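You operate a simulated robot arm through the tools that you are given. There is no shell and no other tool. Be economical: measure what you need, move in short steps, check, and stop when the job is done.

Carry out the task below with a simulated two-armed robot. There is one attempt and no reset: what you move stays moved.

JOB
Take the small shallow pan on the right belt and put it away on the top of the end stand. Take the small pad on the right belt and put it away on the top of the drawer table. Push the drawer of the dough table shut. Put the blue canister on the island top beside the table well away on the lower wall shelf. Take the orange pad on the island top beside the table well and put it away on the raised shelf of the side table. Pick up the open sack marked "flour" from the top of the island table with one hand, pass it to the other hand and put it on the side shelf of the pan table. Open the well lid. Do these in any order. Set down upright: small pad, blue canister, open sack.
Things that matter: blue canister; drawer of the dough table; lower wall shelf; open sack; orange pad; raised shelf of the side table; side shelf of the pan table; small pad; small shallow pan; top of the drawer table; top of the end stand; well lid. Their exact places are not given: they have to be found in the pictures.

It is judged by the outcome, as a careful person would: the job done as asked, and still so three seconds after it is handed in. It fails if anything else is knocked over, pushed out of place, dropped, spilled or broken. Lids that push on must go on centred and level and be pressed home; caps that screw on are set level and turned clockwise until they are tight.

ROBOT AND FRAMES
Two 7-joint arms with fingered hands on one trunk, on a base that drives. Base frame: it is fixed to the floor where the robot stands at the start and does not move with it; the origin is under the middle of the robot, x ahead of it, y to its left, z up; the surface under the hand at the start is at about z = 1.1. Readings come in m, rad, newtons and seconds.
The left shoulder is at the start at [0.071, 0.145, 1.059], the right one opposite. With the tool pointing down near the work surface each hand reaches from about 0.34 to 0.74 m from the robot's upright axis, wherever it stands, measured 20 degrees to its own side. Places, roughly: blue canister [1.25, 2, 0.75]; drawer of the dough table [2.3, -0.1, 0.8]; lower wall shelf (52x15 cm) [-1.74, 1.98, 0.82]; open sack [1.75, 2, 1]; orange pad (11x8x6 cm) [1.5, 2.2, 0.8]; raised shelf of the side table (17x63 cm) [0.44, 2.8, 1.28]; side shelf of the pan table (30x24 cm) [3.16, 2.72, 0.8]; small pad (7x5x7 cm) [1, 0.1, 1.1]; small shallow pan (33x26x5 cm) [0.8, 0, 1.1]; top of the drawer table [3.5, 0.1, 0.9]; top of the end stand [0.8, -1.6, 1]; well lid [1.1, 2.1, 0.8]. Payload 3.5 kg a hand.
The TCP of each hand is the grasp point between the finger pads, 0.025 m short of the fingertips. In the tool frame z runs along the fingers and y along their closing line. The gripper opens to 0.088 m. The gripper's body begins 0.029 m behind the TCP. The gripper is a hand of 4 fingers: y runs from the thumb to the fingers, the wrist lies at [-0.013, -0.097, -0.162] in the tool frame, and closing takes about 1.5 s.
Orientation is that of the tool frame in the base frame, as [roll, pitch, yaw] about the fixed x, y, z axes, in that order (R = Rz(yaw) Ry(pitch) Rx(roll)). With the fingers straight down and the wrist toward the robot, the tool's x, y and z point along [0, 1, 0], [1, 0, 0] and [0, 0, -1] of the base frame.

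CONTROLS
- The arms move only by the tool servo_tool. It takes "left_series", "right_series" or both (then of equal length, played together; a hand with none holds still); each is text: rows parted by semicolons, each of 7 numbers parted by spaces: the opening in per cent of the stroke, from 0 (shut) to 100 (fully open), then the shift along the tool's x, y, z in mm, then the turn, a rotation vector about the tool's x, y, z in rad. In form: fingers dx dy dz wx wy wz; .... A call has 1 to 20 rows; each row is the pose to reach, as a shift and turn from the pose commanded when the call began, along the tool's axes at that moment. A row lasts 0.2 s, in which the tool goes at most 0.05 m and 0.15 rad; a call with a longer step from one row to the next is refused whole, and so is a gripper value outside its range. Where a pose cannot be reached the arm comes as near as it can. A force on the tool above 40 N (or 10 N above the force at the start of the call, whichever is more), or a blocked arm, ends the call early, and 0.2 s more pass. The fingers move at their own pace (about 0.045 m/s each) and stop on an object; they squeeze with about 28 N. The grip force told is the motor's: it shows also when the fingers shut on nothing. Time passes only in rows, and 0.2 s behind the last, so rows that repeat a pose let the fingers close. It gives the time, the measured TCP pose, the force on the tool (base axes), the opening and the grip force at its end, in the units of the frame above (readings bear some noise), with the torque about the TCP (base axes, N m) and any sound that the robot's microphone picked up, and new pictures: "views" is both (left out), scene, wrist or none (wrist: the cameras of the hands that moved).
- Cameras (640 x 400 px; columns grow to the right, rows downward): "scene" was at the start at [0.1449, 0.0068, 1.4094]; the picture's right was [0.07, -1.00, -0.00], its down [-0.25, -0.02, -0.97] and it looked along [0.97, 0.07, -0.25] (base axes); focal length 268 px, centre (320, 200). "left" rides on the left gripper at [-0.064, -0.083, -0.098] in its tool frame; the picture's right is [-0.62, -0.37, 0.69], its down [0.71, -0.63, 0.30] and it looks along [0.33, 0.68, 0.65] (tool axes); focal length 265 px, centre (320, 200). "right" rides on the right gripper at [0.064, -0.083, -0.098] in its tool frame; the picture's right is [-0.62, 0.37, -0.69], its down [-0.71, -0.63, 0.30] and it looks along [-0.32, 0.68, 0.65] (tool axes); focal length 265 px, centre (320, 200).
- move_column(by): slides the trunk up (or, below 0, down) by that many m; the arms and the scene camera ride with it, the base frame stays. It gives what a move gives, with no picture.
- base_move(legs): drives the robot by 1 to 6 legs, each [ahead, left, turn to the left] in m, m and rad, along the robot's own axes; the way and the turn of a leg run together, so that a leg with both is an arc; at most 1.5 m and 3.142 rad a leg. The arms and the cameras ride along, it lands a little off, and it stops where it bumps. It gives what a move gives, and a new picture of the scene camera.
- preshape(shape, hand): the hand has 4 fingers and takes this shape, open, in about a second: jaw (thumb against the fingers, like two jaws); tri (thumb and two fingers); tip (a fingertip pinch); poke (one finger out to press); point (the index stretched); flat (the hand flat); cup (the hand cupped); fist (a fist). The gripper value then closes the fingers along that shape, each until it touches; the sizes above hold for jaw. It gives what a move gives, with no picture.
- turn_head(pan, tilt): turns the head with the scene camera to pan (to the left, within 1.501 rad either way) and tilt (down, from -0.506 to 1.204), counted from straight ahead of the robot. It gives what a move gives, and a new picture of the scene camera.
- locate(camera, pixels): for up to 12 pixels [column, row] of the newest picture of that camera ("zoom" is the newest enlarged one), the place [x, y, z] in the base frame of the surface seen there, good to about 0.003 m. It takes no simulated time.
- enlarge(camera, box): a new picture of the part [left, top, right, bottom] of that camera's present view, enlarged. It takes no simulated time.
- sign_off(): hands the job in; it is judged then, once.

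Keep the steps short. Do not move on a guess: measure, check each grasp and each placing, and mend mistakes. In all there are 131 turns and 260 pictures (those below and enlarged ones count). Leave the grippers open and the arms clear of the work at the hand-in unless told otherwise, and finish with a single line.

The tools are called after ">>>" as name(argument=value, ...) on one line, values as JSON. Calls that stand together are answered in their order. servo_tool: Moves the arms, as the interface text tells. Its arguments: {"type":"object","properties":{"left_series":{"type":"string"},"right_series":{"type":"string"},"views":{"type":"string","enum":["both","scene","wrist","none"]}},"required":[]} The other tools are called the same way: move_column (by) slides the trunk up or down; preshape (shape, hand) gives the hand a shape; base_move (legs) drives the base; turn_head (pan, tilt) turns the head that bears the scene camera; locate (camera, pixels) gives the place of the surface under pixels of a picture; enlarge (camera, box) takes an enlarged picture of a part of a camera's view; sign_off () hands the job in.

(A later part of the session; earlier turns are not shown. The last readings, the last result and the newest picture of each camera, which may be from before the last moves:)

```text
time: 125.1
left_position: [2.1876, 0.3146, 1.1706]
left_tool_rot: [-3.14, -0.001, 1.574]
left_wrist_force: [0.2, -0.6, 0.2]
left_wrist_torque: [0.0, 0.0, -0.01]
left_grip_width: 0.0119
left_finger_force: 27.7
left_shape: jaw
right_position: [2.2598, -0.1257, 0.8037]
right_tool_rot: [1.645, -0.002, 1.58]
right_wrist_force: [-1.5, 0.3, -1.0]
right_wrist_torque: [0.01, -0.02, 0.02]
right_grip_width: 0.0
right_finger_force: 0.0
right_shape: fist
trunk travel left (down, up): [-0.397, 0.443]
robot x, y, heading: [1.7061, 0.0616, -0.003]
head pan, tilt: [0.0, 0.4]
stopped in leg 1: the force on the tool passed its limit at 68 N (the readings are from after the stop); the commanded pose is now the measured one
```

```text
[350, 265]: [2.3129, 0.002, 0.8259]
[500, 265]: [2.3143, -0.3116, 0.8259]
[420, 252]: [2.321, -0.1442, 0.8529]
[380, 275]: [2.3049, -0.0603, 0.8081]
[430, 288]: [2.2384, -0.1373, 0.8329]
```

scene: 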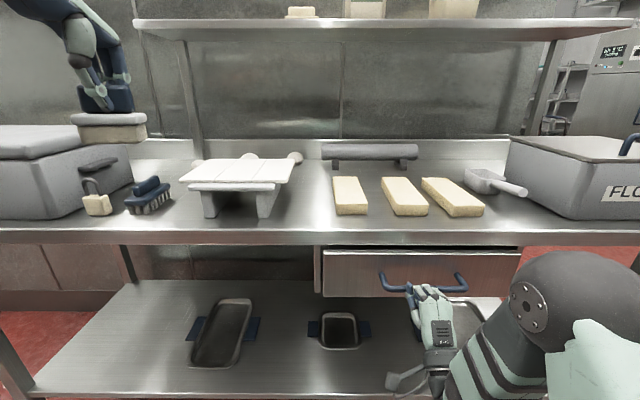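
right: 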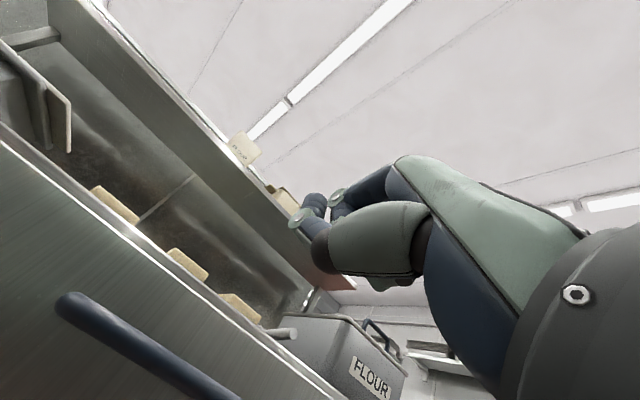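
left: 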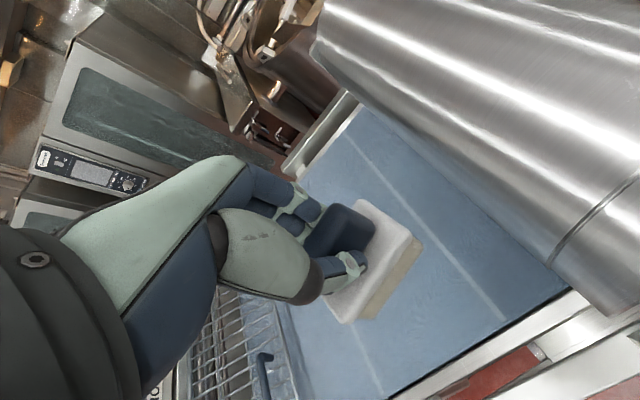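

>>> enlarge(camera="scene", box=[290, 215, 540, 315])

>>> locate(camera="scene", pixels=[[318, 285], [318, 265], [400, 238], [316, 255]])

```text
2.56 times, centred on (415, 265) of scene
```

zoom: 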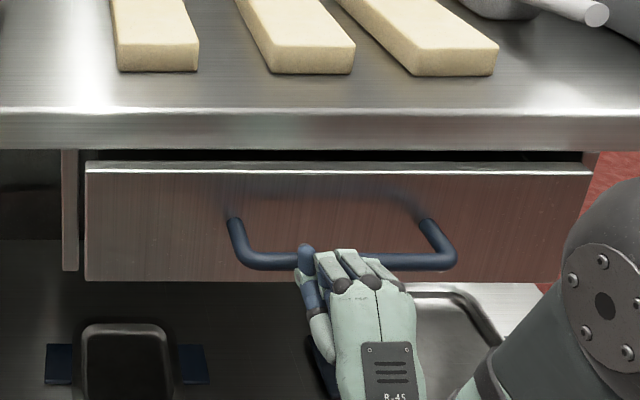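

```text
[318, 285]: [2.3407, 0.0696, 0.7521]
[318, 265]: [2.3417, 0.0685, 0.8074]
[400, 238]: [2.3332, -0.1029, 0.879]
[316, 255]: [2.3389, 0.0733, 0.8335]
```

>>> servo_tool(right_series="0 0 0 10 0 0 0; 0 0 0 20 0 0 0; 0 0 0 30 0 0 0; 0 0 0 40 0 0 0", views="scene")

>>> locate(camera="scene", pixels=[[350, 265], [500, 265], [420, 252], [380, 275], [430, 288]])

```text
time: 125.5
left_position: [2.1844, 0.3135, 1.1715]
left_tool_rot: [3.141, 0.001, 1.573]
left_wrist_force: [-0.2, 0.3, -0.2]
left_wrist_torque: [0.02, 0.02, 0.0]
left_grip_width: 0.0114
left_finger_force: 27.6
left_shape: jaw
right_position: [2.262, -0.1269, 0.8008]
right_tool_rot: [1.653, -0.003, 1.579]
right_wrist_force: [-23.7, -1.3, -3.0]
right_wrist_torque: [-0.05, -0.08, 0.43]
right_grip_width: 0.0805
right_finger_force: 0.2
right_shape: fist
trunk travel left (down, up): [-0.397, 0.443]
robot x, y, heading: [1.7067, 0.0609, 0.001]
head pan, tilt: [0.0, 0.4]
stopped in row 2 (right hand): the force on the tool passed its limit at 47 N (the readings are from after the stop); the commanded pose is now the measured one
```

scene: 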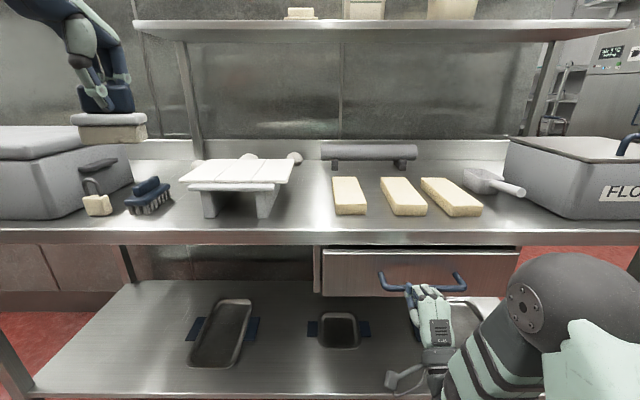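

```text
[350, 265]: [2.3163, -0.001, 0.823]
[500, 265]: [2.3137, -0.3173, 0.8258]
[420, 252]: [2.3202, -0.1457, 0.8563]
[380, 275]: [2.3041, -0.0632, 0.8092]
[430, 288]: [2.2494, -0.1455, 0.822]
```

>>> base_move(legs=[[-0.25, 0, 0]])

>>> move_column(by=0.4)

>>> preshape(hand="right", shape="jaw")

>>> servo_tool(right_series="60 0 20 -10 0.14 0 0; 60 0 50 -20 0.28 0 0; 60 0 80 -30 0.42 0 0; 60 0 110 -40 0.56 0 0; 60 0 140 -40 0.7 0 0; 60 0 170 -40 0.84 0 0; 60 0 190 -40 0.98 0 0; 60 0 200 -40 1.12 0 0; 60 0 210 -40 1.26 0 0; 60 0 220 -40 1.4 0 0; 60 0 220 -40 1.49 0 0", views="none")

>>> base_move(legs=[[0, 0, -1.57], [1.38, 0.1, 0], [0, 0, 1.57]])

```text
time: 127.3
left_position: [1.9421, 0.3167, 1.1692]
left_tool_rot: [-3.14, 0.0, 1.578]
left_wrist_force: [0.2, -1.2, -0.4]
left_wrist_torque: [0.0, -0.01, 0.0]
left_grip_width: 0.0112
left_finger_force: 27.4
left_shape: jaw
right_position: [2.0225, -0.1248, 0.7988]
right_tool_rot: [1.655, -0.001, 1.582]
right_wrist_force: [0.3, 0.3, 0.4]
right_wrist_torque: [0.03, 0.03, 0.0]
right_grip_width: 0.0
right_finger_force: 0.1
right_shape: fist
trunk travel left (down, up): [-0.397, 0.443]
robot x, y, heading: [1.4656, 0.0601, 0.004]
head pan, tilt: [0.0, 0.4]
```

scene: 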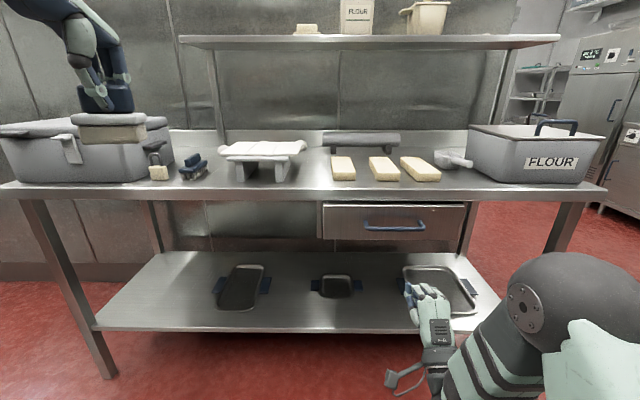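

```text
time: 131.1
left_position: [1.9427, 0.3162, 1.5692]
left_tool_rot: [-3.141, 0.0, 1.579]
left_wrist_force: [0.7, -0.5, -0.3]
left_wrist_torque: [0.03, 0.01, -0.01]
left_grip_width: 0.0115
left_finger_force: 27.6
left_shape: jaw
right_position: [2.0238, -0.1252, 1.1976]
right_tool_rot: [1.655, -0.001, 1.583]
right_wrist_force: [-0.1, -0.4, -0.1]
right_wrist_torque: [-0.01, -0.01, -0.02]
right_grip_width: 0.0001
right_finger_force: 0.0
right_shape: fist
trunk travel left (down, up): [-0.797, 0.043]
robot x, y, heading: [1.4625, 0.0641, 0.008]
head pan, tilt: [0.0, 0.4]
```

```text
time: 132.0
left_position: [1.9441, 0.3163, 1.5703]
left_tool_rot: [-3.139, 0.0, 1.578]
left_wrist_force: [1.0, 0.2, -1.5]
left_wrist_torque: [0.0, 0.0, 0.01]
left_grip_width: 0.0115
left_finger_force: 27.9
left_shape: jaw
right_position: [2.0232, -0.1248, 1.1995]
right_tool_rot: [1.655, -0.002, 1.583]
right_wrist_force: [-0.2, 0.9, 0.5]
right_wrist_torque: [0.01, -0.03, 0.0]
right_grip_width: 0.0878
right_finger_force: 0.1
right_shape: jaw
trunk travel left (down, up): [-0.797, 0.043]
robot x, y, heading: [1.4633, 0.0616, 0.009]
head pan, tilt: [0.0, 0.4]
```

```text
time: 134.4
left_position: [1.9447, 0.3177, 1.5696]
left_tool_rot: [-3.138, -0.001, 1.579]
left_wrist_force: [0.6, -0.2, -1.3]
left_wrist_torque: [-0.01, -0.01, 0.01]
left_grip_width: 0.0113
left_finger_force: 28.1
left_shape: jaw
right_position: [2.0023, -0.1228, 1.4219]
right_tool_rot: [-3.135, -0.001, 1.583]
right_wrist_force: [0.9, 0.2, 0.2]
right_wrist_torque: [0.01, 0.02, 0.03]
right_grip_width: 0.053
right_finger_force: 0.0
right_shape: jaw
trunk travel left (down, up): [-0.797, 0.043]
robot x, y, heading: [1.4643, 0.0635, 0.006]
head pan, tilt: [0.0, 0.4]
```

```text
time: 149.1
left_position: [2.0157, -1.1064, 1.569]
left_tool_rot: [-3.141, -0.002, 1.545]
left_wrist_force: [0.3, -0.8, 0.0]
left_wrist_torque: [-0.03, -0.01, 0.0]
left_grip_width: 0.0114
left_finger_force: 28.0
left_shape: jaw
right_position: [2.0597, -1.5498, 1.422]
right_tool_rot: [-3.136, -0.003, 1.55]
right_wrist_force: [-1.4, -0.5, 0.0]
right_wrist_torque: [-0.03, 0.04, -0.02]
right_grip_width: 0.0528
right_finger_force: 0.1
right_shape: jaw
trunk travel left (down, up): [-0.797, 0.043]
robot x, y, heading: [1.5269, -1.3429, -0.027]
head pan, tilt: [0.0, 0.4]
```

scene: 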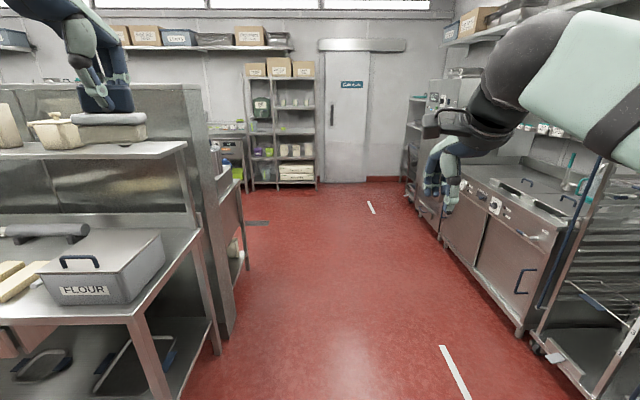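

>>> base_move(legs=[[1.45, -0.1, 0.027], [1.25, 0, 0], [0, 0, 1.57]])

```text
time: 166.2
left_position: [4.0261, -1.0614, 1.5707]
left_tool_rot: [-3.139, -0.001, 3.089]
left_wrist_force: [0.1, -0.3, -0.3]
left_wrist_torque: [0.03, 0.0, -0.05]
left_grip_width: 0.0115
left_finger_force: 28.3
left_shape: jaw
right_position: [4.47, -1.029, 1.4223]
right_tool_rot: [-3.135, -0.002, 3.093]
right_wrist_force: [0.0, 0.1, -0.2]
right_wrist_torque: [0.0, -0.03, 0.04]
right_grip_width: 0.0531
right_finger_force: 0.0
right_shape: jaw
trunk travel left (down, up): [-0.797, 0.043]
robot x, y, heading: [4.2515, -1.5545, 1.517]
head pan, tilt: [0.0, 0.4]
```

scene: 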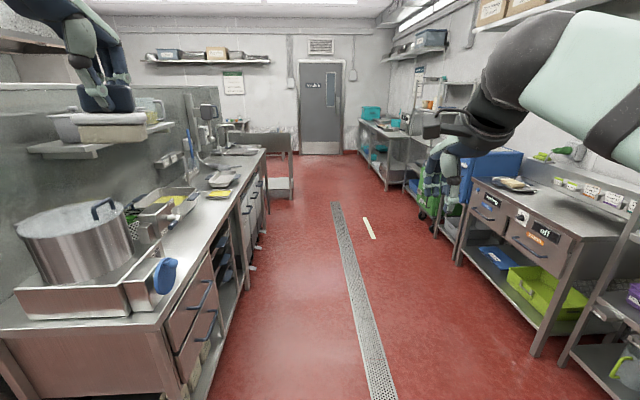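

>>> locate(camera="scene", pixels=[[240, 165], [225, 190], [205, 212], [190, 240], [180, 215], [160, 315], [265, 152], [210, 195], [175, 195], [195, 170], [235, 205], [215, 235]])

>>> enlarge(camera="scene", box=[110, 120, 310, 300])

```text
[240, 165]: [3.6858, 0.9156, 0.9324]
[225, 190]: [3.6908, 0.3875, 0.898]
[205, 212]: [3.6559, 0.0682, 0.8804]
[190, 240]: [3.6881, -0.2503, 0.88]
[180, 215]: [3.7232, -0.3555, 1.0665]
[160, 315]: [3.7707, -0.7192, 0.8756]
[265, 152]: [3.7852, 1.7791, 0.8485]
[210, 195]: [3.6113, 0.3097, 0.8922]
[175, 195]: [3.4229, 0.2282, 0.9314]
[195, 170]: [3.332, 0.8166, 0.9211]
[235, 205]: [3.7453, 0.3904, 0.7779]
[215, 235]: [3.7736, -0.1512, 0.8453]
```

```text
2.22 times, centred on (210, 210) of scene
```

zoom: 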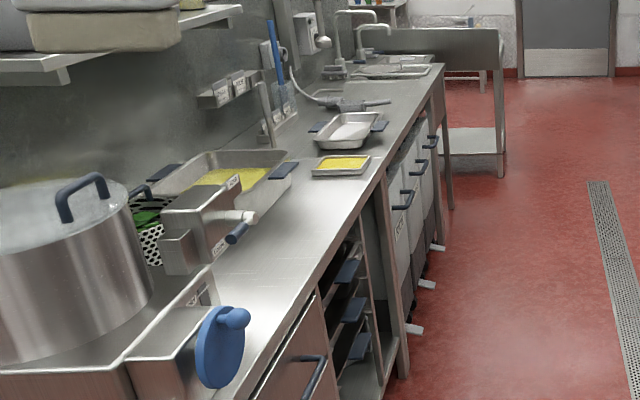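

>>> base_move(legs=[[1.3, -0.07, 0.053], [0.45, 0, 0], [0, 0, 1.57]])

>>> turn_head(pan=0.2, tilt=0.75)

```text
time: 178.9
left_position: [3.8318, -0.0732, 1.5702]
left_tool_rot: [-3.14, -0.002, -1.528]
left_wrist_force: [-0.3, -0.1, -0.3]
left_wrist_torque: [0.01, -0.02, -0.03]
left_grip_width: 0.0111
left_finger_force: 28.2
left_shape: jaw
right_position: [3.7579, 0.3656, 1.423]
right_tool_rot: [-3.134, -0.002, -1.523]
right_wrist_force: [0.6, 0.0, 0.1]
right_wrist_torque: [-0.02, -0.03, 0.0]
right_grip_width: 0.0533
right_finger_force: 0.1
right_shape: jaw
trunk travel left (down, up): [-0.797, 0.043]
robot x, y, heading: [4.3039, 0.1947, -3.101]
head pan, tilt: [0.0, 0.4]
```

scene: 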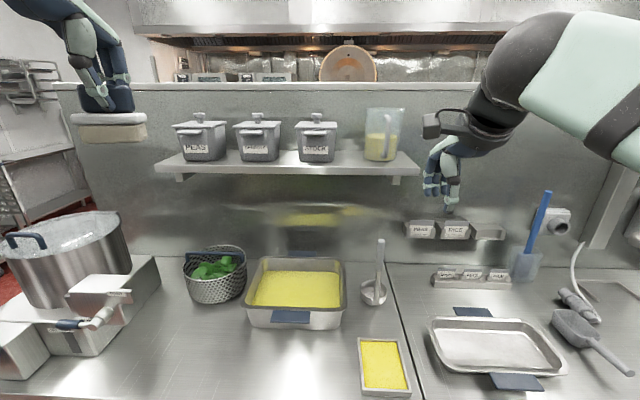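

```text
time: 179.7
left_position: [3.8308, -0.0736, 1.5691]
left_tool_rot: [-3.139, -0.001, -1.529]
left_wrist_force: [-0.3, -0.2, -1.3]
left_wrist_torque: [-0.01, 0.01, 0.0]
left_grip_width: 0.0111
left_finger_force: 27.8
left_shape: jaw
right_position: [3.7576, 0.3641, 1.4227]
right_tool_rot: [-3.137, -0.003, -1.525]
right_wrist_force: [0.3, -0.1, 0.4]
right_wrist_torque: [-0.01, -0.01, 0.0]
right_grip_width: 0.0531
right_finger_force: 0.0
right_shape: jaw
trunk travel left (down, up): [-0.797, 0.043]
robot x, y, heading: [4.3042, 0.1987, -3.1]
head pan, tilt: [0.201, 0.75]
```

scene: 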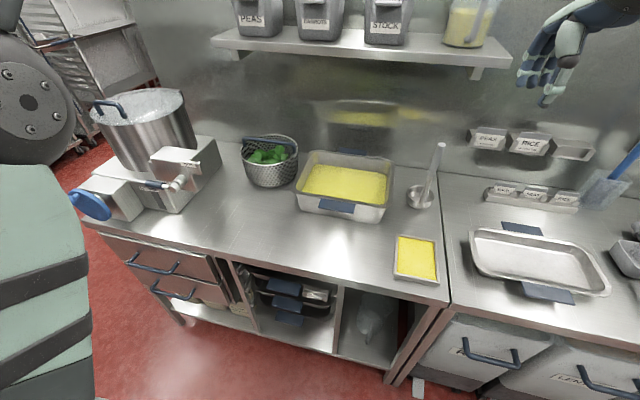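

>>> locate(camera="scene", pixels=[[280, 225], [320, 240], [260, 205], [270, 250], [300, 210], [400, 280], [350, 230], [260, 185]])

```text
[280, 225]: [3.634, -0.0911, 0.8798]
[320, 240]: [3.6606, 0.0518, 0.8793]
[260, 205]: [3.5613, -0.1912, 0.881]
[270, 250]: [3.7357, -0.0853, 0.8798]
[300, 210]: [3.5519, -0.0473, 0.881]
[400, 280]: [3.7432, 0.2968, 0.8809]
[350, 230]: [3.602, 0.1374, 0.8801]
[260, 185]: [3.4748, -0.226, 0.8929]
```

>>> move_column(by=-0.35)

>>> servo_tool(left_series="0 0 40 10 0 0 0; 0 0 80 30 0 0 0; 0 0 120 55 0 0 0; 0 0 160 85 0 0 0; 0 0 190 120 0 0 0; 0 0 200 160 0 0 0; 0 0 200 200 0 0 0; 0 0 200 230 0 0 0; 0 0 200 230 0 0 0", views="both")

```text
time: 183.1
left_position: [3.8319, -0.0738, 1.2187]
left_tool_rot: [-3.141, 0.0, -1.529]
left_wrist_force: [-0.2, 0.7, -0.3]
left_wrist_torque: [-0.01, -0.02, 0.01]
left_grip_width: 0.011
left_finger_force: 28.8
left_shape: jaw
right_position: [3.7582, 0.3643, 1.0725]
right_tool_rot: [-3.136, -0.002, -1.524]
right_wrist_force: [0.4, -0.5, -0.2]
right_wrist_torque: [-0.01, 0.0, -0.03]
right_grip_width: 0.0531
right_finger_force: 0.0
right_shape: jaw
trunk travel left (down, up): [-0.447, 0.393]
robot x, y, heading: [4.302, 0.1989, -3.102]
head pan, tilt: [0.201, 0.75]
```

```text
time: 185.1
left_position: [3.6308, -0.084, 0.9864]
left_tool_rot: [-3.14, -0.002, -1.529]
left_wrist_force: [0.9, 0.0, -0.3]
left_wrist_torque: [0.03, 0.0, 0.01]
left_grip_width: 0.0115
left_finger_force: 28.1
left_shape: jaw
left hand out of reach, approached as far as the arm can: row 1, 2, 3, 4, 5, 6, 7
right_position: [3.7565, 0.3643, 1.073]
right_tool_rot: [-3.138, 0.0, -1.524]
right_wrist_force: [0.4, -0.2, 0.2]
right_wrist_torque: [0.01, -0.01, 0.0]
right_grip_width: 0.0528
right_finger_force: 0.1
right_shape: jaw
trunk travel left (down, up): [-0.447, 0.393]
robot x, y, heading: [4.3032, 0.1982, -3.099]
head pan, tilt: [0.201, 0.75]
```

scene: 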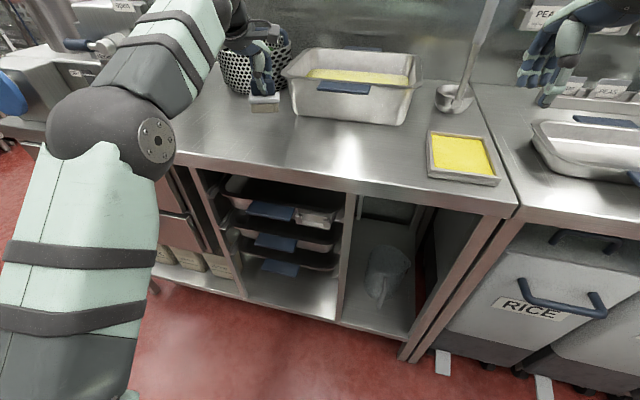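
left: 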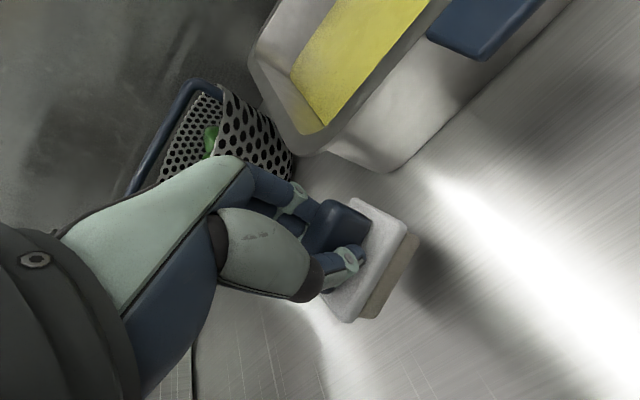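

>>> servo_tool(left_series="0 0 0 12 0 0 0; 0 0 0 24 0 0 0; 0 0 0 34 0 0 0; 0 0 0 40 0 0 0; 0 0 0 43 0 0 0; 0 0 0 43 0 0 0", views="none")

```text
time: 186.5
left_position: [3.6317, -0.082, 0.9467]
left_tool_rot: [-3.14, 0.002, -1.53]
left_wrist_force: [0.8, -1.2, -0.6]
left_wrist_torque: [-0.01, -0.02, -0.02]
left_grip_width: 0.0111
left_finger_force: 28.1
left_shape: jaw
right_position: [3.7571, 0.3645, 1.0725]
right_tool_rot: [-3.136, -0.001, -1.524]
right_wrist_force: [-0.4, -0.2, -0.7]
right_wrist_torque: [0.01, 0.0, 0.0]
right_grip_width: 0.0528
right_finger_force: 0.0
right_shape: jaw
trunk travel left (down, up): [-0.447, 0.393]
robot x, y, heading: [4.3021, 0.1958, -3.099]
head pan, tilt: [0.201, 0.75]
```

>>> servo_tool(left_series="0 0 0 2 0 0 0; 0 0 0 4 0 0 0; 0 0 0 6 0 0 0; 0 0 0 6 0 0 0", views="wrist")

```text
time: 187.5
left_position: [3.6318, -0.0821, 0.9419]
left_tool_rot: [-3.141, -0.002, -1.529]
left_wrist_force: [0.8, -1.3, 3.6]
left_wrist_torque: [-0.03, 0.07, 0.02]
left_grip_width: 0.0114
left_finger_force: 28.0
left_shape: jaw
right_position: [3.7574, 0.3644, 1.0731]
right_tool_rot: [-3.139, -0.002, -1.522]
right_wrist_force: [0.2, 0.7, 0.9]
right_wrist_torque: [-0.04, 0.01, 0.01]
right_grip_width: 0.0532
right_finger_force: 0.1
right_shape: jaw
trunk travel left (down, up): [-0.447, 0.393]
robot x, y, heading: [4.3035, 0.198, -3.103]
head pan, tilt: [0.201, 0.75]
```

left: 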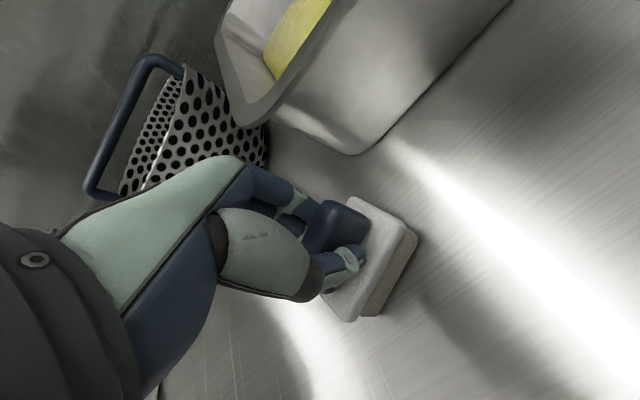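

>>> servo_tool(left_series="20 0 0 0 0 0 0; 45 0 0 0 0 0 0; 60 0 0 0 0 0 0; 60 0 0 0 0 0 0; 60 0 0 -30 0 0 0; 60 0 0 -75 0 0 0; 60 0 0 -120 0 0 0; 60 0 -30 -150 0 0 0; 60 0 -70 -170 0 0 0; 60 0 -110 -190 0 0 0", views="scene")

>>> move_column(by=0.3)

```text
time: 189.7
left_position: [3.7446, -0.0794, 1.1331]
left_tool_rot: [3.139, -0.003, -1.531]
left_wrist_force: [0.5, 0.0, -0.1]
left_wrist_torque: [0.02, 0.01, 0.01]
left_grip_width: 0.0523
left_finger_force: 0.0
left_shape: jaw
left hand out of reach, approached as far as the arm can: row 6, 7, 8, 9
right_position: [3.7602, 0.365, 1.0746]
right_tool_rot: [3.139, -0.003, -1.522]
right_wrist_force: [0.4, -0.7, 0.5]
right_wrist_torque: [-0.02, 0.02, -0.02]
right_grip_width: 0.0529
right_finger_force: 0.0
right_shape: jaw
trunk travel left (down, up): [-0.447, 0.393]
robot x, y, heading: [4.3026, 0.1974, -3.095]
head pan, tilt: [0.201, 0.75]
```

scene: 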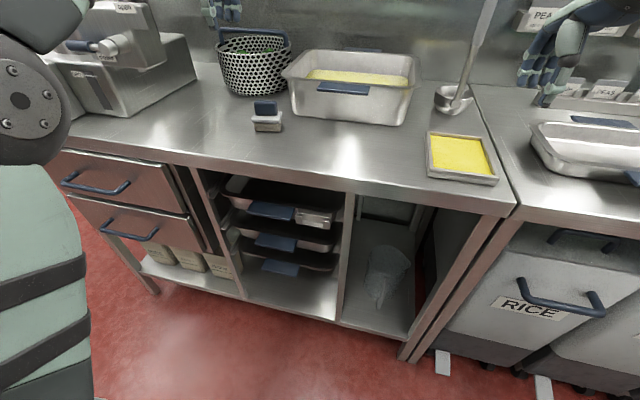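

```text
time: 192.7
left_position: [3.7391, -0.0799, 1.4295]
left_tool_rot: [-3.139, -0.001, -1.53]
left_wrist_force: [0.4, -0.2, 0.2]
left_wrist_torque: [-0.01, -0.01, 0.0]
left_grip_width: 0.0525
left_finger_force: 0.0
left_shape: jaw
right_position: [3.7584, 0.3636, 1.3734]
right_tool_rot: [-3.136, -0.001, -1.522]
right_wrist_force: [-0.9, 0.4, -0.4]
right_wrist_torque: [0.04, 0.03, 0.0]
right_grip_width: 0.0529
right_finger_force: 0.1
right_shape: jaw
trunk travel left (down, up): [-0.747, 0.093]
robot x, y, heading: [4.2989, 0.1946, -3.098]
head pan, tilt: [0.201, 0.75]
```

>>> base_move(legs=[[0, 0, -1.6], [1.4, 0, 0]])

>>> turn_head(pan=0.8, tilt=0.3)

```text
time: 203.8
left_position: [4.0422, 2.2054, 1.4315]
left_tool_rot: [-3.142, -0.002, -3.128]
left_wrist_force: [-0.4, -0.7, 0.0]
left_wrist_torque: [-0.01, -0.02, 0.01]
left_grip_width: 0.0527
left_finger_force: 0.1
left_shape: jaw
right_position: [4.4876, 2.1756, 1.3726]
right_tool_rot: [-3.136, -0.001, -3.122]
right_wrist_force: [-0.4, 0.0, 0.2]
right_wrist_torque: [-0.02, -0.02, 0.01]
right_grip_width: 0.0529
right_finger_force: 0.0
right_shape: jaw
trunk travel left (down, up): [-0.747, 0.093]
robot x, y, heading: [4.3011, 1.6347, 1.585]
head pan, tilt: [0.201, 0.75]
```

scene: 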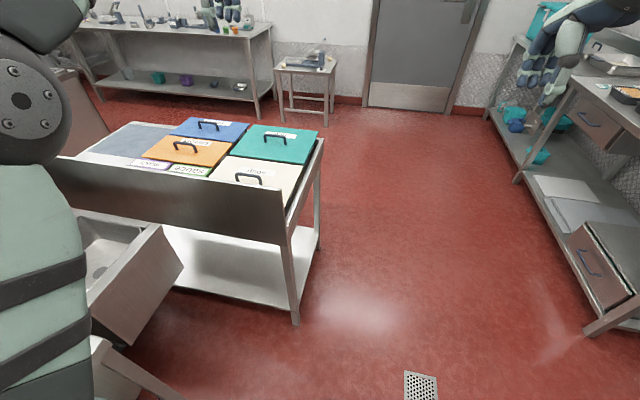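

```text
time: 204.8
left_position: [4.0429, 2.2064, 1.4299]
left_tool_rot: [-3.14, -0.003, -3.128]
left_wrist_force: [0.1, -0.6, -0.1]
left_wrist_torque: [-0.03, -0.01, 0.0]
left_grip_width: 0.0525
left_finger_force: 0.0
left_shape: jaw
right_position: [4.488, 2.1763, 1.3725]
right_tool_rot: [-3.137, -0.002, -3.122]
right_wrist_force: [0.2, 0.1, -0.2]
right_wrist_torque: [-0.01, 0.01, 0.02]
right_grip_width: 0.0533
right_finger_force: 0.1
right_shape: jaw
trunk travel left (down, up): [-0.747, 0.093]
robot x, y, heading: [4.3044, 1.6369, 1.59]
head pan, tilt: [0.799, 0.3]
```

scene: 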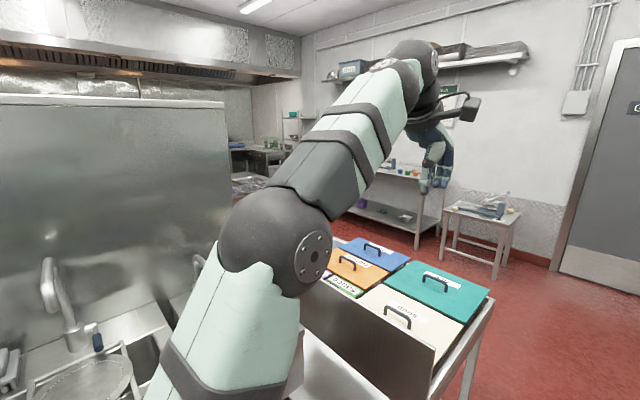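

>>> locate(camera="scene", pixels=[[448, 280], [370, 250], [345, 265], [400, 315], [335, 242], [485, 300], [470, 210], [400, 175], [460, 330], [260, 180], [290, 120], [550, 290]])

>>> base_move(legs=[[1.5, 0, 0]])

>>> turn_head(pan=1.3, tilt=0.5)

```text
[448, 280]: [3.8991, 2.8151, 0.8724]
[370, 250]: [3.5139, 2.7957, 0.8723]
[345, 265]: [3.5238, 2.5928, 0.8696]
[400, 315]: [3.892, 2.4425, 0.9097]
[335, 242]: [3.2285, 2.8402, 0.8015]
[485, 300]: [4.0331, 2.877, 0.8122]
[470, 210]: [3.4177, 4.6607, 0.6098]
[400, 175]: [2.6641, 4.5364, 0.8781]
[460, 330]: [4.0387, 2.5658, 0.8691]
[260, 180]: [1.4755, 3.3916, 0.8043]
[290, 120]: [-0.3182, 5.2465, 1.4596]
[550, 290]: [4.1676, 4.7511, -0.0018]
```

```text
time: 209.4
left_position: [3.953, 2.974, 1.4341]
left_tool_rot: [3.137, -0.001, -2.943]
left_wrist_force: [-0.6, -0.2, 0.6]
left_wrist_torque: [0.02, -0.04, -0.01]
left_grip_width: 0.0526
left_finger_force: 0.1
left_shape: jaw
right_position: [4.3945, 3.0278, 1.3746]
right_tool_rot: [3.141, -0.003, -2.937]
right_wrist_force: [-0.8, -0.6, 0.7]
right_wrist_torque: [0.01, 0.01, 0.01]
right_grip_width: 0.0531
right_finger_force: 0.1
right_shape: jaw
trunk travel left (down, up): [-0.747, 0.093]
robot x, y, heading: [4.3117, 2.4648, 1.769]
head pan, tilt: [0.799, 0.3]
stopped in leg 1: the robot was blocked; the commanded pose is now the measured one
```

scene: 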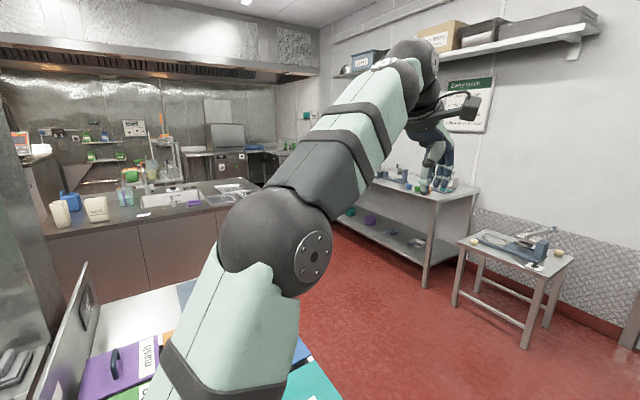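

```text
time: 210.3
left_position: [3.9513, 2.9829, 1.4308]
left_tool_rot: [-3.14, -0.003, -2.941]
left_wrist_force: [1.0, 0.5, 0.2]
left_wrist_torque: [0.02, -0.01, -0.01]
left_grip_width: 0.0527
left_finger_force: 0.0
left_shape: jaw
right_position: [4.3932, 3.0333, 1.3731]
right_tool_rot: [-3.135, -0.002, -2.938]
right_wrist_force: [-0.1, -0.5, -0.5]
right_wrist_torque: [-0.05, -0.02, 0.01]
right_grip_width: 0.0531
right_finger_force: 0.1
right_shape: jaw
trunk travel left (down, up): [-0.747, 0.093]
robot x, y, heading: [4.3158, 2.4671, 1.768]
head pan, tilt: [1.3, 0.499]
```

scene: 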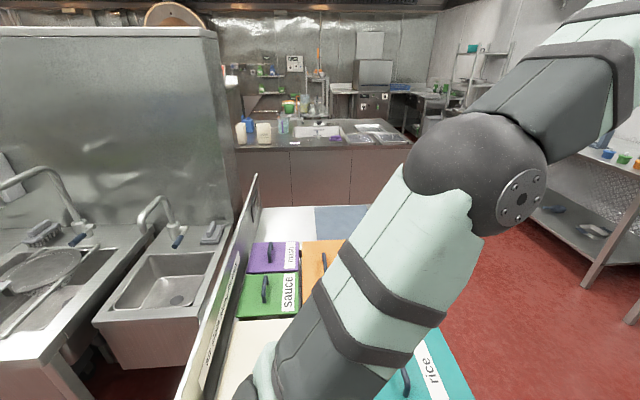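

>>> locate(camera="scene", pixels=[[265, 128], [242, 130], [285, 125], [250, 148], [320, 132], [365, 137], [335, 215], [290, 222], [270, 205], [245, 148], [410, 142], [365, 205]])

>>> enlarge(camera="scene", box=[220, 40, 440, 240])

```text
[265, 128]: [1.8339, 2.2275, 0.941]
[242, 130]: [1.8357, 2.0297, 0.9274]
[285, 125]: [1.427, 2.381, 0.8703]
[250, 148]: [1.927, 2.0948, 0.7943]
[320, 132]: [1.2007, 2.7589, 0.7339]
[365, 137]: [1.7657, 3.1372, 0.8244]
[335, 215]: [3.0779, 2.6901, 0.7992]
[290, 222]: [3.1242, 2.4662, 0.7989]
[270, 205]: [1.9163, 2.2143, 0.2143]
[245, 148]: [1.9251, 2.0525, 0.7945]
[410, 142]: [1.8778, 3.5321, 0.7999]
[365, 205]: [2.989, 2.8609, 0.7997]
```

```text
2.00 times, centred on (330, 140) of scene
```

zoom: 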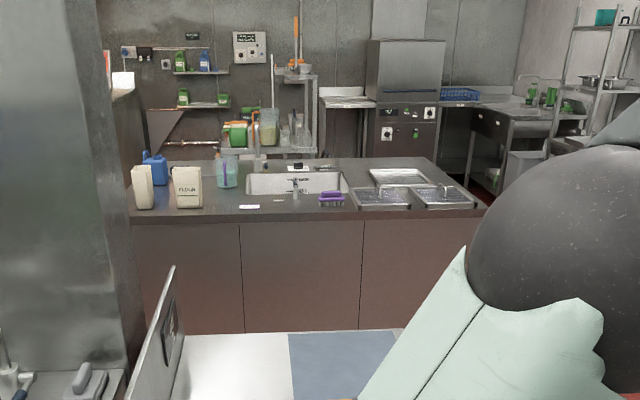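

>>> base_move(legs=[[0, -0.2, 0], [0, 0, -0.195], [0.95, 0, 0], [0, 0, 1.57]])

>>> turn_head(pan=0.3, tilt=0.4)

```text
time: 221.0
left_position: [3.9364, 3.2047, 1.4319]
left_tool_rot: [3.141, -0.002, -1.582]
left_wrist_force: [0.1, -0.1, -0.3]
left_wrist_torque: [0.03, 0.02, -0.02]
left_grip_width: 0.0527
left_finger_force: 0.1
left_shape: jaw
right_position: [3.9776, 3.6485, 1.3724]
right_tool_rot: [-3.138, -0.003, -1.576]
right_wrist_force: [-0.6, 0.1, 0.4]
right_wrist_torque: [-0.01, 0.0, 0.02]
right_grip_width: 0.0531
right_finger_force: 0.0
right_shape: jaw
trunk travel left (down, up): [-0.747, 0.093]
robot x, y, heading: [4.5121, 3.4512, 3.133]
head pan, tilt: [1.3, 0.499]
```

scene: 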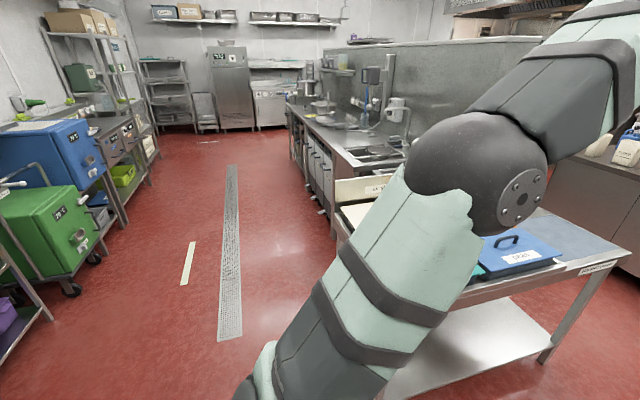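

```text
time: 222.3
left_position: [3.9362, 3.2062, 1.4319]
left_tool_rot: [3.141, -0.003, -1.582]
left_wrist_force: [0.1, 0.9, -0.5]
left_wrist_torque: [-0.02, 0.01, 0.03]
left_grip_width: 0.0526
left_finger_force: 0.0
left_shape: jaw
right_position: [3.9769, 3.6476, 1.3737]
right_tool_rot: [-3.139, -0.001, -1.576]
right_wrist_force: [-0.2, 0.1, -0.4]
right_wrist_torque: [-0.04, -0.04, 0.0]
right_grip_width: 0.0531
right_finger_force: 0.0
right_shape: jaw
trunk travel left (down, up): [-0.747, 0.093]
robot x, y, heading: [4.5143, 3.4512, 3.129]
head pan, tilt: [0.3, 0.4]
```

scene: 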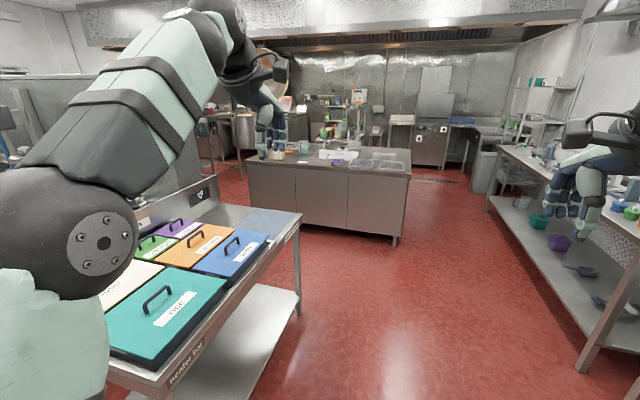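

>>> base_move(legs=[[1.05, 0, 0], [1.0, 0, 0], [0, 1.1, 0]])

>>> turn_head(pan=0.1, tilt=0.6)

```text
time: 237.8
left_position: [1.8665, 2.1127, 1.4319]
left_tool_rot: [3.141, -0.001, -1.572]
left_wrist_force: [0.4, 0.6, 0.0]
left_wrist_torque: [0.02, -0.02, -0.05]
left_grip_width: 0.0526
left_finger_force: 0.1
left_shape: jaw
right_position: [1.9033, 2.5551, 1.3727]
right_tool_rot: [-3.138, -0.003, -1.563]
right_wrist_force: [0.4, 0.1, 0.2]
right_wrist_torque: [-0.04, 0.02, 0.03]
right_grip_width: 0.0529
right_finger_force: 0.0
right_shape: jaw
trunk travel left (down, up): [-0.747, 0.093]
robot x, y, heading: [2.4406, 2.3641, 3.145]
head pan, tilt: [0.3, 0.4]
```

scene: 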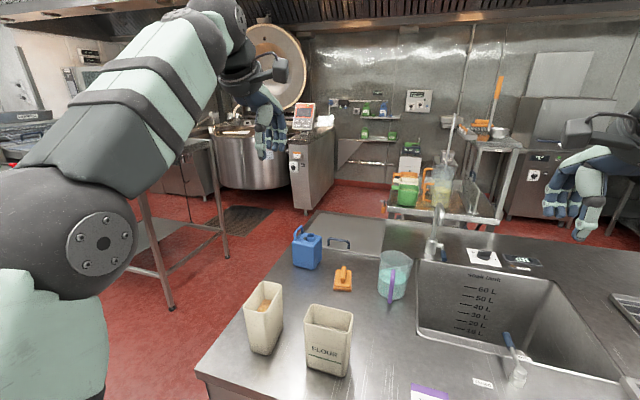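

```text
time: 238.5
left_position: [1.8682, 2.1116, 1.4298]
left_tool_rot: [3.14, -0.001, -1.571]
left_wrist_force: [0.0, -0.3, -0.1]
left_wrist_torque: [0.01, 0.02, 0.0]
left_grip_width: 0.0527
left_finger_force: 0.1
left_shape: jaw
right_position: [1.9035, 2.5535, 1.3728]
right_tool_rot: [-3.14, -0.002, -1.565]
right_wrist_force: [0.1, 0.1, 0.3]
right_wrist_torque: [0.03, 0.02, -0.02]
right_grip_width: 0.053
right_finger_force: 0.0
right_shape: jaw
trunk travel left (down, up): [-0.747, 0.093]
robot x, y, heading: [2.4425, 2.362, 3.145]
head pan, tilt: [0.099, 0.6]
```

scene: 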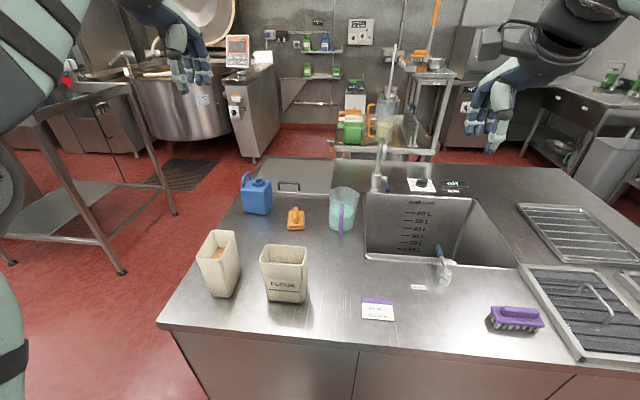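

>>> enlarge(camera="scene", box=[180, 140, 380, 310])

>>> locate(camera="scene", pixels=[[285, 255], [265, 250], [305, 252], [285, 292], [270, 295], [305, 270], [268, 262], [285, 248], [218, 240], [222, 285], [257, 185], [296, 215]])

>>> locate(camera="scene", pixels=[[250, 158], [333, 160], [240, 185], [330, 192], [278, 184], [300, 184], [289, 182], [245, 178], [268, 182], [268, 210], [245, 210], [296, 228]])

```text
2.35 times, centred on (280, 225) of scene
```

zoom: 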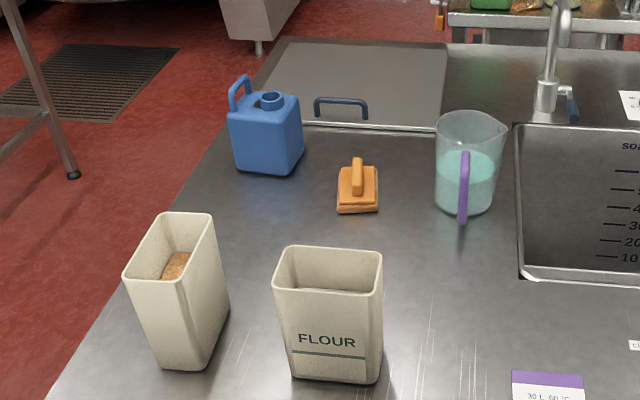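

```text
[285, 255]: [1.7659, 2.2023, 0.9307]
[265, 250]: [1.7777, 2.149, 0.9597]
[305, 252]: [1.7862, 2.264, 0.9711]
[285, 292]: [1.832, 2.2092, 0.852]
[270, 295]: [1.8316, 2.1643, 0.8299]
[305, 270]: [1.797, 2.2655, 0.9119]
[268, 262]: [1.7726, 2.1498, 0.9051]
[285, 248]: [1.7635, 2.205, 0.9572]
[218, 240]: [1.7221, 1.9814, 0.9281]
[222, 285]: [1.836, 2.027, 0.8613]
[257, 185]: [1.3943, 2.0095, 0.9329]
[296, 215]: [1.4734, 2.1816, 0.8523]
```

```text
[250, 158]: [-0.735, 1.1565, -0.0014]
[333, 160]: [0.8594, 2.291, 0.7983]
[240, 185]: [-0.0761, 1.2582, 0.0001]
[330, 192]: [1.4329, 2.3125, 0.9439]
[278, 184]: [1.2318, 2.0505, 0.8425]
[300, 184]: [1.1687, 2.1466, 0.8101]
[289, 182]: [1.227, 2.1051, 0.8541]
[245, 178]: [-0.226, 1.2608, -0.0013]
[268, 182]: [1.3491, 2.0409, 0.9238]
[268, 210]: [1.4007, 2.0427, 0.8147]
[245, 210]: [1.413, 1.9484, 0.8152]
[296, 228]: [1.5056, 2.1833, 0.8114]
```

>>> locate(camera="zoom", pixels=[[277, 287], [287, 250], [380, 255], [378, 293], [330, 292], [330, 247], [290, 372], [370, 380], [330, 350], [382, 330], [330, 270], [340, 280]])

>>> turn_head(pan=0.3, tilt=0.9)

```text
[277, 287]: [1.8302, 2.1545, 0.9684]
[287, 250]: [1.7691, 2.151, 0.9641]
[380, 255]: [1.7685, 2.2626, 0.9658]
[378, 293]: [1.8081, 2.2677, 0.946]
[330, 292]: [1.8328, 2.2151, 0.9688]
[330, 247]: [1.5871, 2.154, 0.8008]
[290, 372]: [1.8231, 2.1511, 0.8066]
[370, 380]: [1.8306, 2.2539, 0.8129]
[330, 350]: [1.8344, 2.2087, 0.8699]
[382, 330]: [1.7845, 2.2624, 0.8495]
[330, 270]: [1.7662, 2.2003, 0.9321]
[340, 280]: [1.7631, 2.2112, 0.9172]
```

```text
time: 239.3
left_position: [1.8673, 2.111, 1.4319]
left_tool_rot: [-3.141, -0.002, -1.571]
left_wrist_force: [0.4, 0.0, -0.2]
left_wrist_torque: [0.01, -0.01, -0.01]
left_grip_width: 0.0528
left_finger_force: 0.0
left_shape: jaw
right_position: [1.9033, 2.555, 1.3739]
right_tool_rot: [-3.139, -0.002, -1.565]
right_wrist_force: [-1.0, -0.7, 0.1]
right_wrist_torque: [0.0, -0.01, 0.0]
right_grip_width: 0.0529
right_finger_force: 0.0
right_shape: jaw
trunk travel left (down, up): [-0.747, 0.093]
robot x, y, heading: [2.4396, 2.3674, 3.139]
head pan, tilt: [0.3, 0.901]
```

scene: 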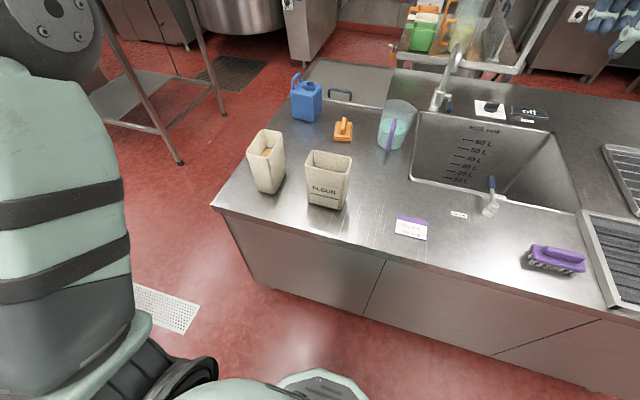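

>>> base_move(legs=[[0, 0.31, 0]])

>>> move_column(by=-0.2)

>>> turn_head(pan=0.0, tilt=0.8)

```text
time: 241.4
left_position: [1.866, 1.8023, 1.4315]
left_tool_rot: [3.142, -0.004, -1.576]
left_wrist_force: [-0.9, 1.0, -0.5]
left_wrist_torque: [0.02, -0.03, 0.0]
left_grip_width: 0.0528
left_finger_force: 0.1
left_shape: jaw
right_position: [1.9041, 2.2464, 1.3724]
right_tool_rot: [-3.138, -0.004, -1.568]
right_wrist_force: [0.1, -0.6, 0.4]
right_wrist_torque: [-0.01, -0.01, 0.03]
right_grip_width: 0.0534
right_finger_force: 0.1
right_shape: jaw
trunk travel left (down, up): [-0.747, 0.093]
robot x, y, heading: [2.4381, 2.0505, 3.14]
head pan, tilt: [0.3, 0.901]
```

scene: 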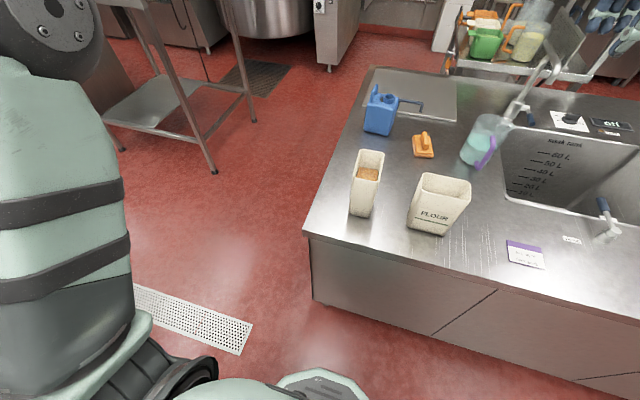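

```text
time: 243.6
left_position: [1.8658, 1.7993, 1.2321]
left_tool_rot: [3.141, -0.003, -1.573]
left_wrist_force: [0.5, 0.6, 0.2]
left_wrist_torque: [0.0, 0.04, 0.01]
left_grip_width: 0.0525
left_finger_force: 0.1
left_shape: jaw
right_position: [1.9032, 2.2442, 1.1736]
right_tool_rot: [-3.139, -0.002, -1.569]
right_wrist_force: [-0.3, 0.3, 0.9]
right_wrist_torque: [0.01, 0.02, -0.03]
right_grip_width: 0.053
right_finger_force: 0.1
right_shape: jaw
trunk travel left (down, up): [-0.547, 0.293]
robot x, y, heading: [2.441, 2.0543, 3.141]
head pan, tilt: [0.3, 0.901]
```

```text
time: 244.4
left_position: [1.8658, 1.8006, 1.2314]
left_tool_rot: [-3.141, -0.003, -1.574]
left_wrist_force: [0.2, 1.0, 0.0]
left_wrist_torque: [0.04, -0.01, -0.05]
left_grip_width: 0.0526
left_finger_force: 0.0
left_shape: jaw
right_position: [1.9037, 2.2439, 1.173]
right_tool_rot: [-3.139, -0.001, -1.569]
right_wrist_force: [0.3, 0.2, -1.2]
right_wrist_torque: [0.01, -0.02, 0.0]
right_grip_width: 0.053
right_finger_force: 0.0
right_shape: jaw
trunk travel left (down, up): [-0.547, 0.293]
robot x, y, heading: [2.4397, 2.052, 3.136]
head pan, tilt: [0.0, 0.799]
```

scene: 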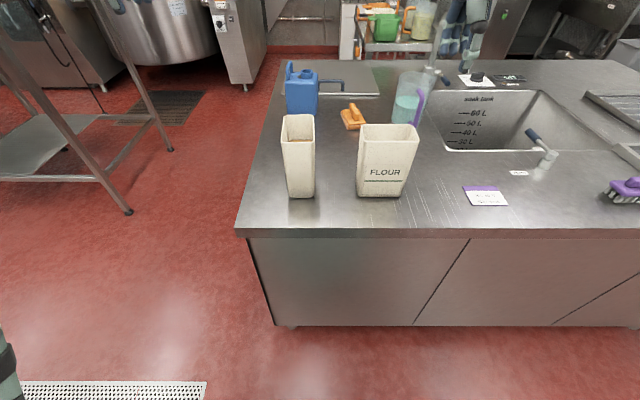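

>>> enlarge(camera="scene", box=[270, 100, 440, 210])

>>> locate(camera="zoom", pixels=[[340, 143], [435, 160], [524, 155], [556, 98], [450, 95], [357, 97], [440, 115], [430, 320], [350, 350], [500, 355], [345, 200], [530, 250]])

```text
3.64 times, centred on (355, 155) of scene
```

zoom: 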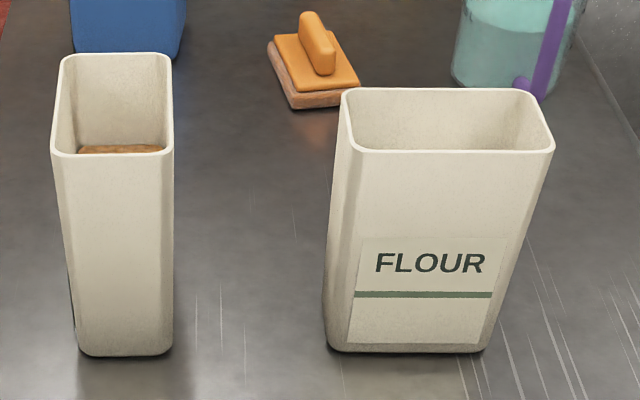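

```text
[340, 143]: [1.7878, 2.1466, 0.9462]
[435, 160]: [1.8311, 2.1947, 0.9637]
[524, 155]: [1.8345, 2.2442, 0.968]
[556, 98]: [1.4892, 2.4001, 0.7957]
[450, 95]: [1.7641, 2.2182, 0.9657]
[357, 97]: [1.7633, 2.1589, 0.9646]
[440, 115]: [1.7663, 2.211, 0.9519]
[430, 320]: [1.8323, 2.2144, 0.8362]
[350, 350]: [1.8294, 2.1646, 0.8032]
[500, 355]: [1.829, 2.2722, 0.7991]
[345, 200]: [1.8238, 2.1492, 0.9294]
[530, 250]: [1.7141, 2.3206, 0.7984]
```

>>> servo_tool(right_series="100 12 30 20 0 0 0; 100 25 60 45 0 0 0; 100 37 90 75 0 0 0; 100 37 106 113 0 0 0; 100 37 106 113 0 0 0", views="both")

```text
time: 245.6
left_position: [1.8659, 1.8008, 1.232]
left_tool_rot: [3.138, -0.002, -1.574]
left_wrist_force: [-0.5, 0.5, 0.1]
left_wrist_torque: [0.01, -0.02, 0.02]
left_grip_width: 0.0528
left_finger_force: 0.2
left_shape: jaw
right_position: [1.7949, 2.2052, 1.0579]
right_tool_rot: [-3.141, -0.001, -1.57]
right_wrist_force: [0.6, 0.6, 0.6]
right_wrist_torque: [-0.02, 0.03, 0.01]
right_grip_width: 0.0875
right_finger_force: 0.1
right_shape: jaw
trunk travel left (down, up): [-0.547, 0.293]
robot x, y, heading: [2.439, 2.0513, 3.141]
head pan, tilt: [0.0, 0.799]
```

scene: 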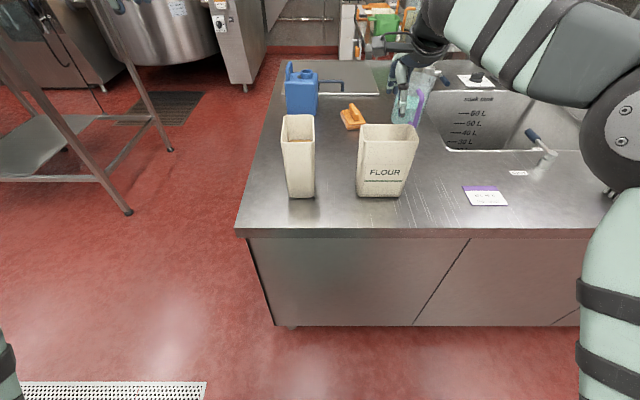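
right: 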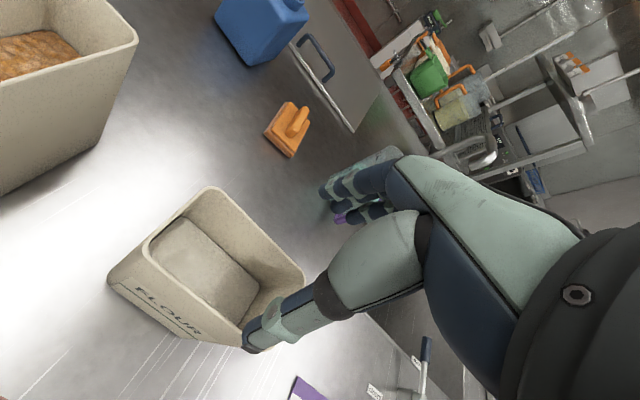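

>>> servo_tool(right_series="100 -2 -3 30 0 0 0; 100 -2 -3 58 0 0 0; 100 -2 -3 58 0 0 0", views="wrist")

```text
time: 246.4
left_position: [1.8669, 1.7999, 1.2321]
left_tool_rot: [-3.141, -0.002, -1.574]
left_wrist_force: [0.0, 0.0, -0.1]
left_wrist_torque: [0.01, 0.0, 0.03]
left_grip_width: 0.0526
left_finger_force: 0.0
left_shape: jaw
right_position: [1.8006, 2.2072, 1.0001]
right_tool_rot: [-3.137, -0.004, -1.57]
right_wrist_force: [0.3, 1.0, -0.3]
right_wrist_torque: [0.03, 0.0, 0.02]
right_grip_width: 0.0875
right_finger_force: 0.0
right_shape: jaw
trunk travel left (down, up): [-0.547, 0.293]
robot x, y, heading: [2.4371, 2.054, 3.13]
head pan, tilt: [0.0, 0.799]
```

right: 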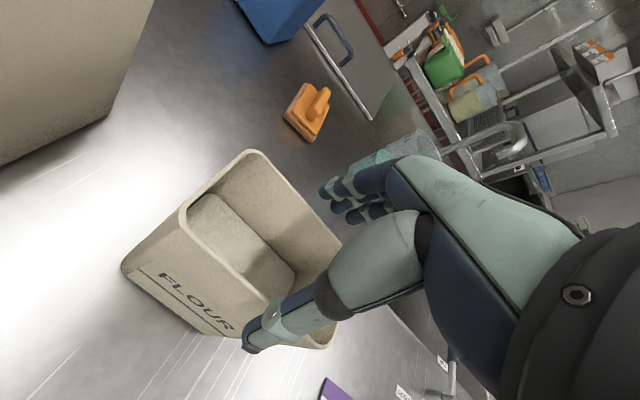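

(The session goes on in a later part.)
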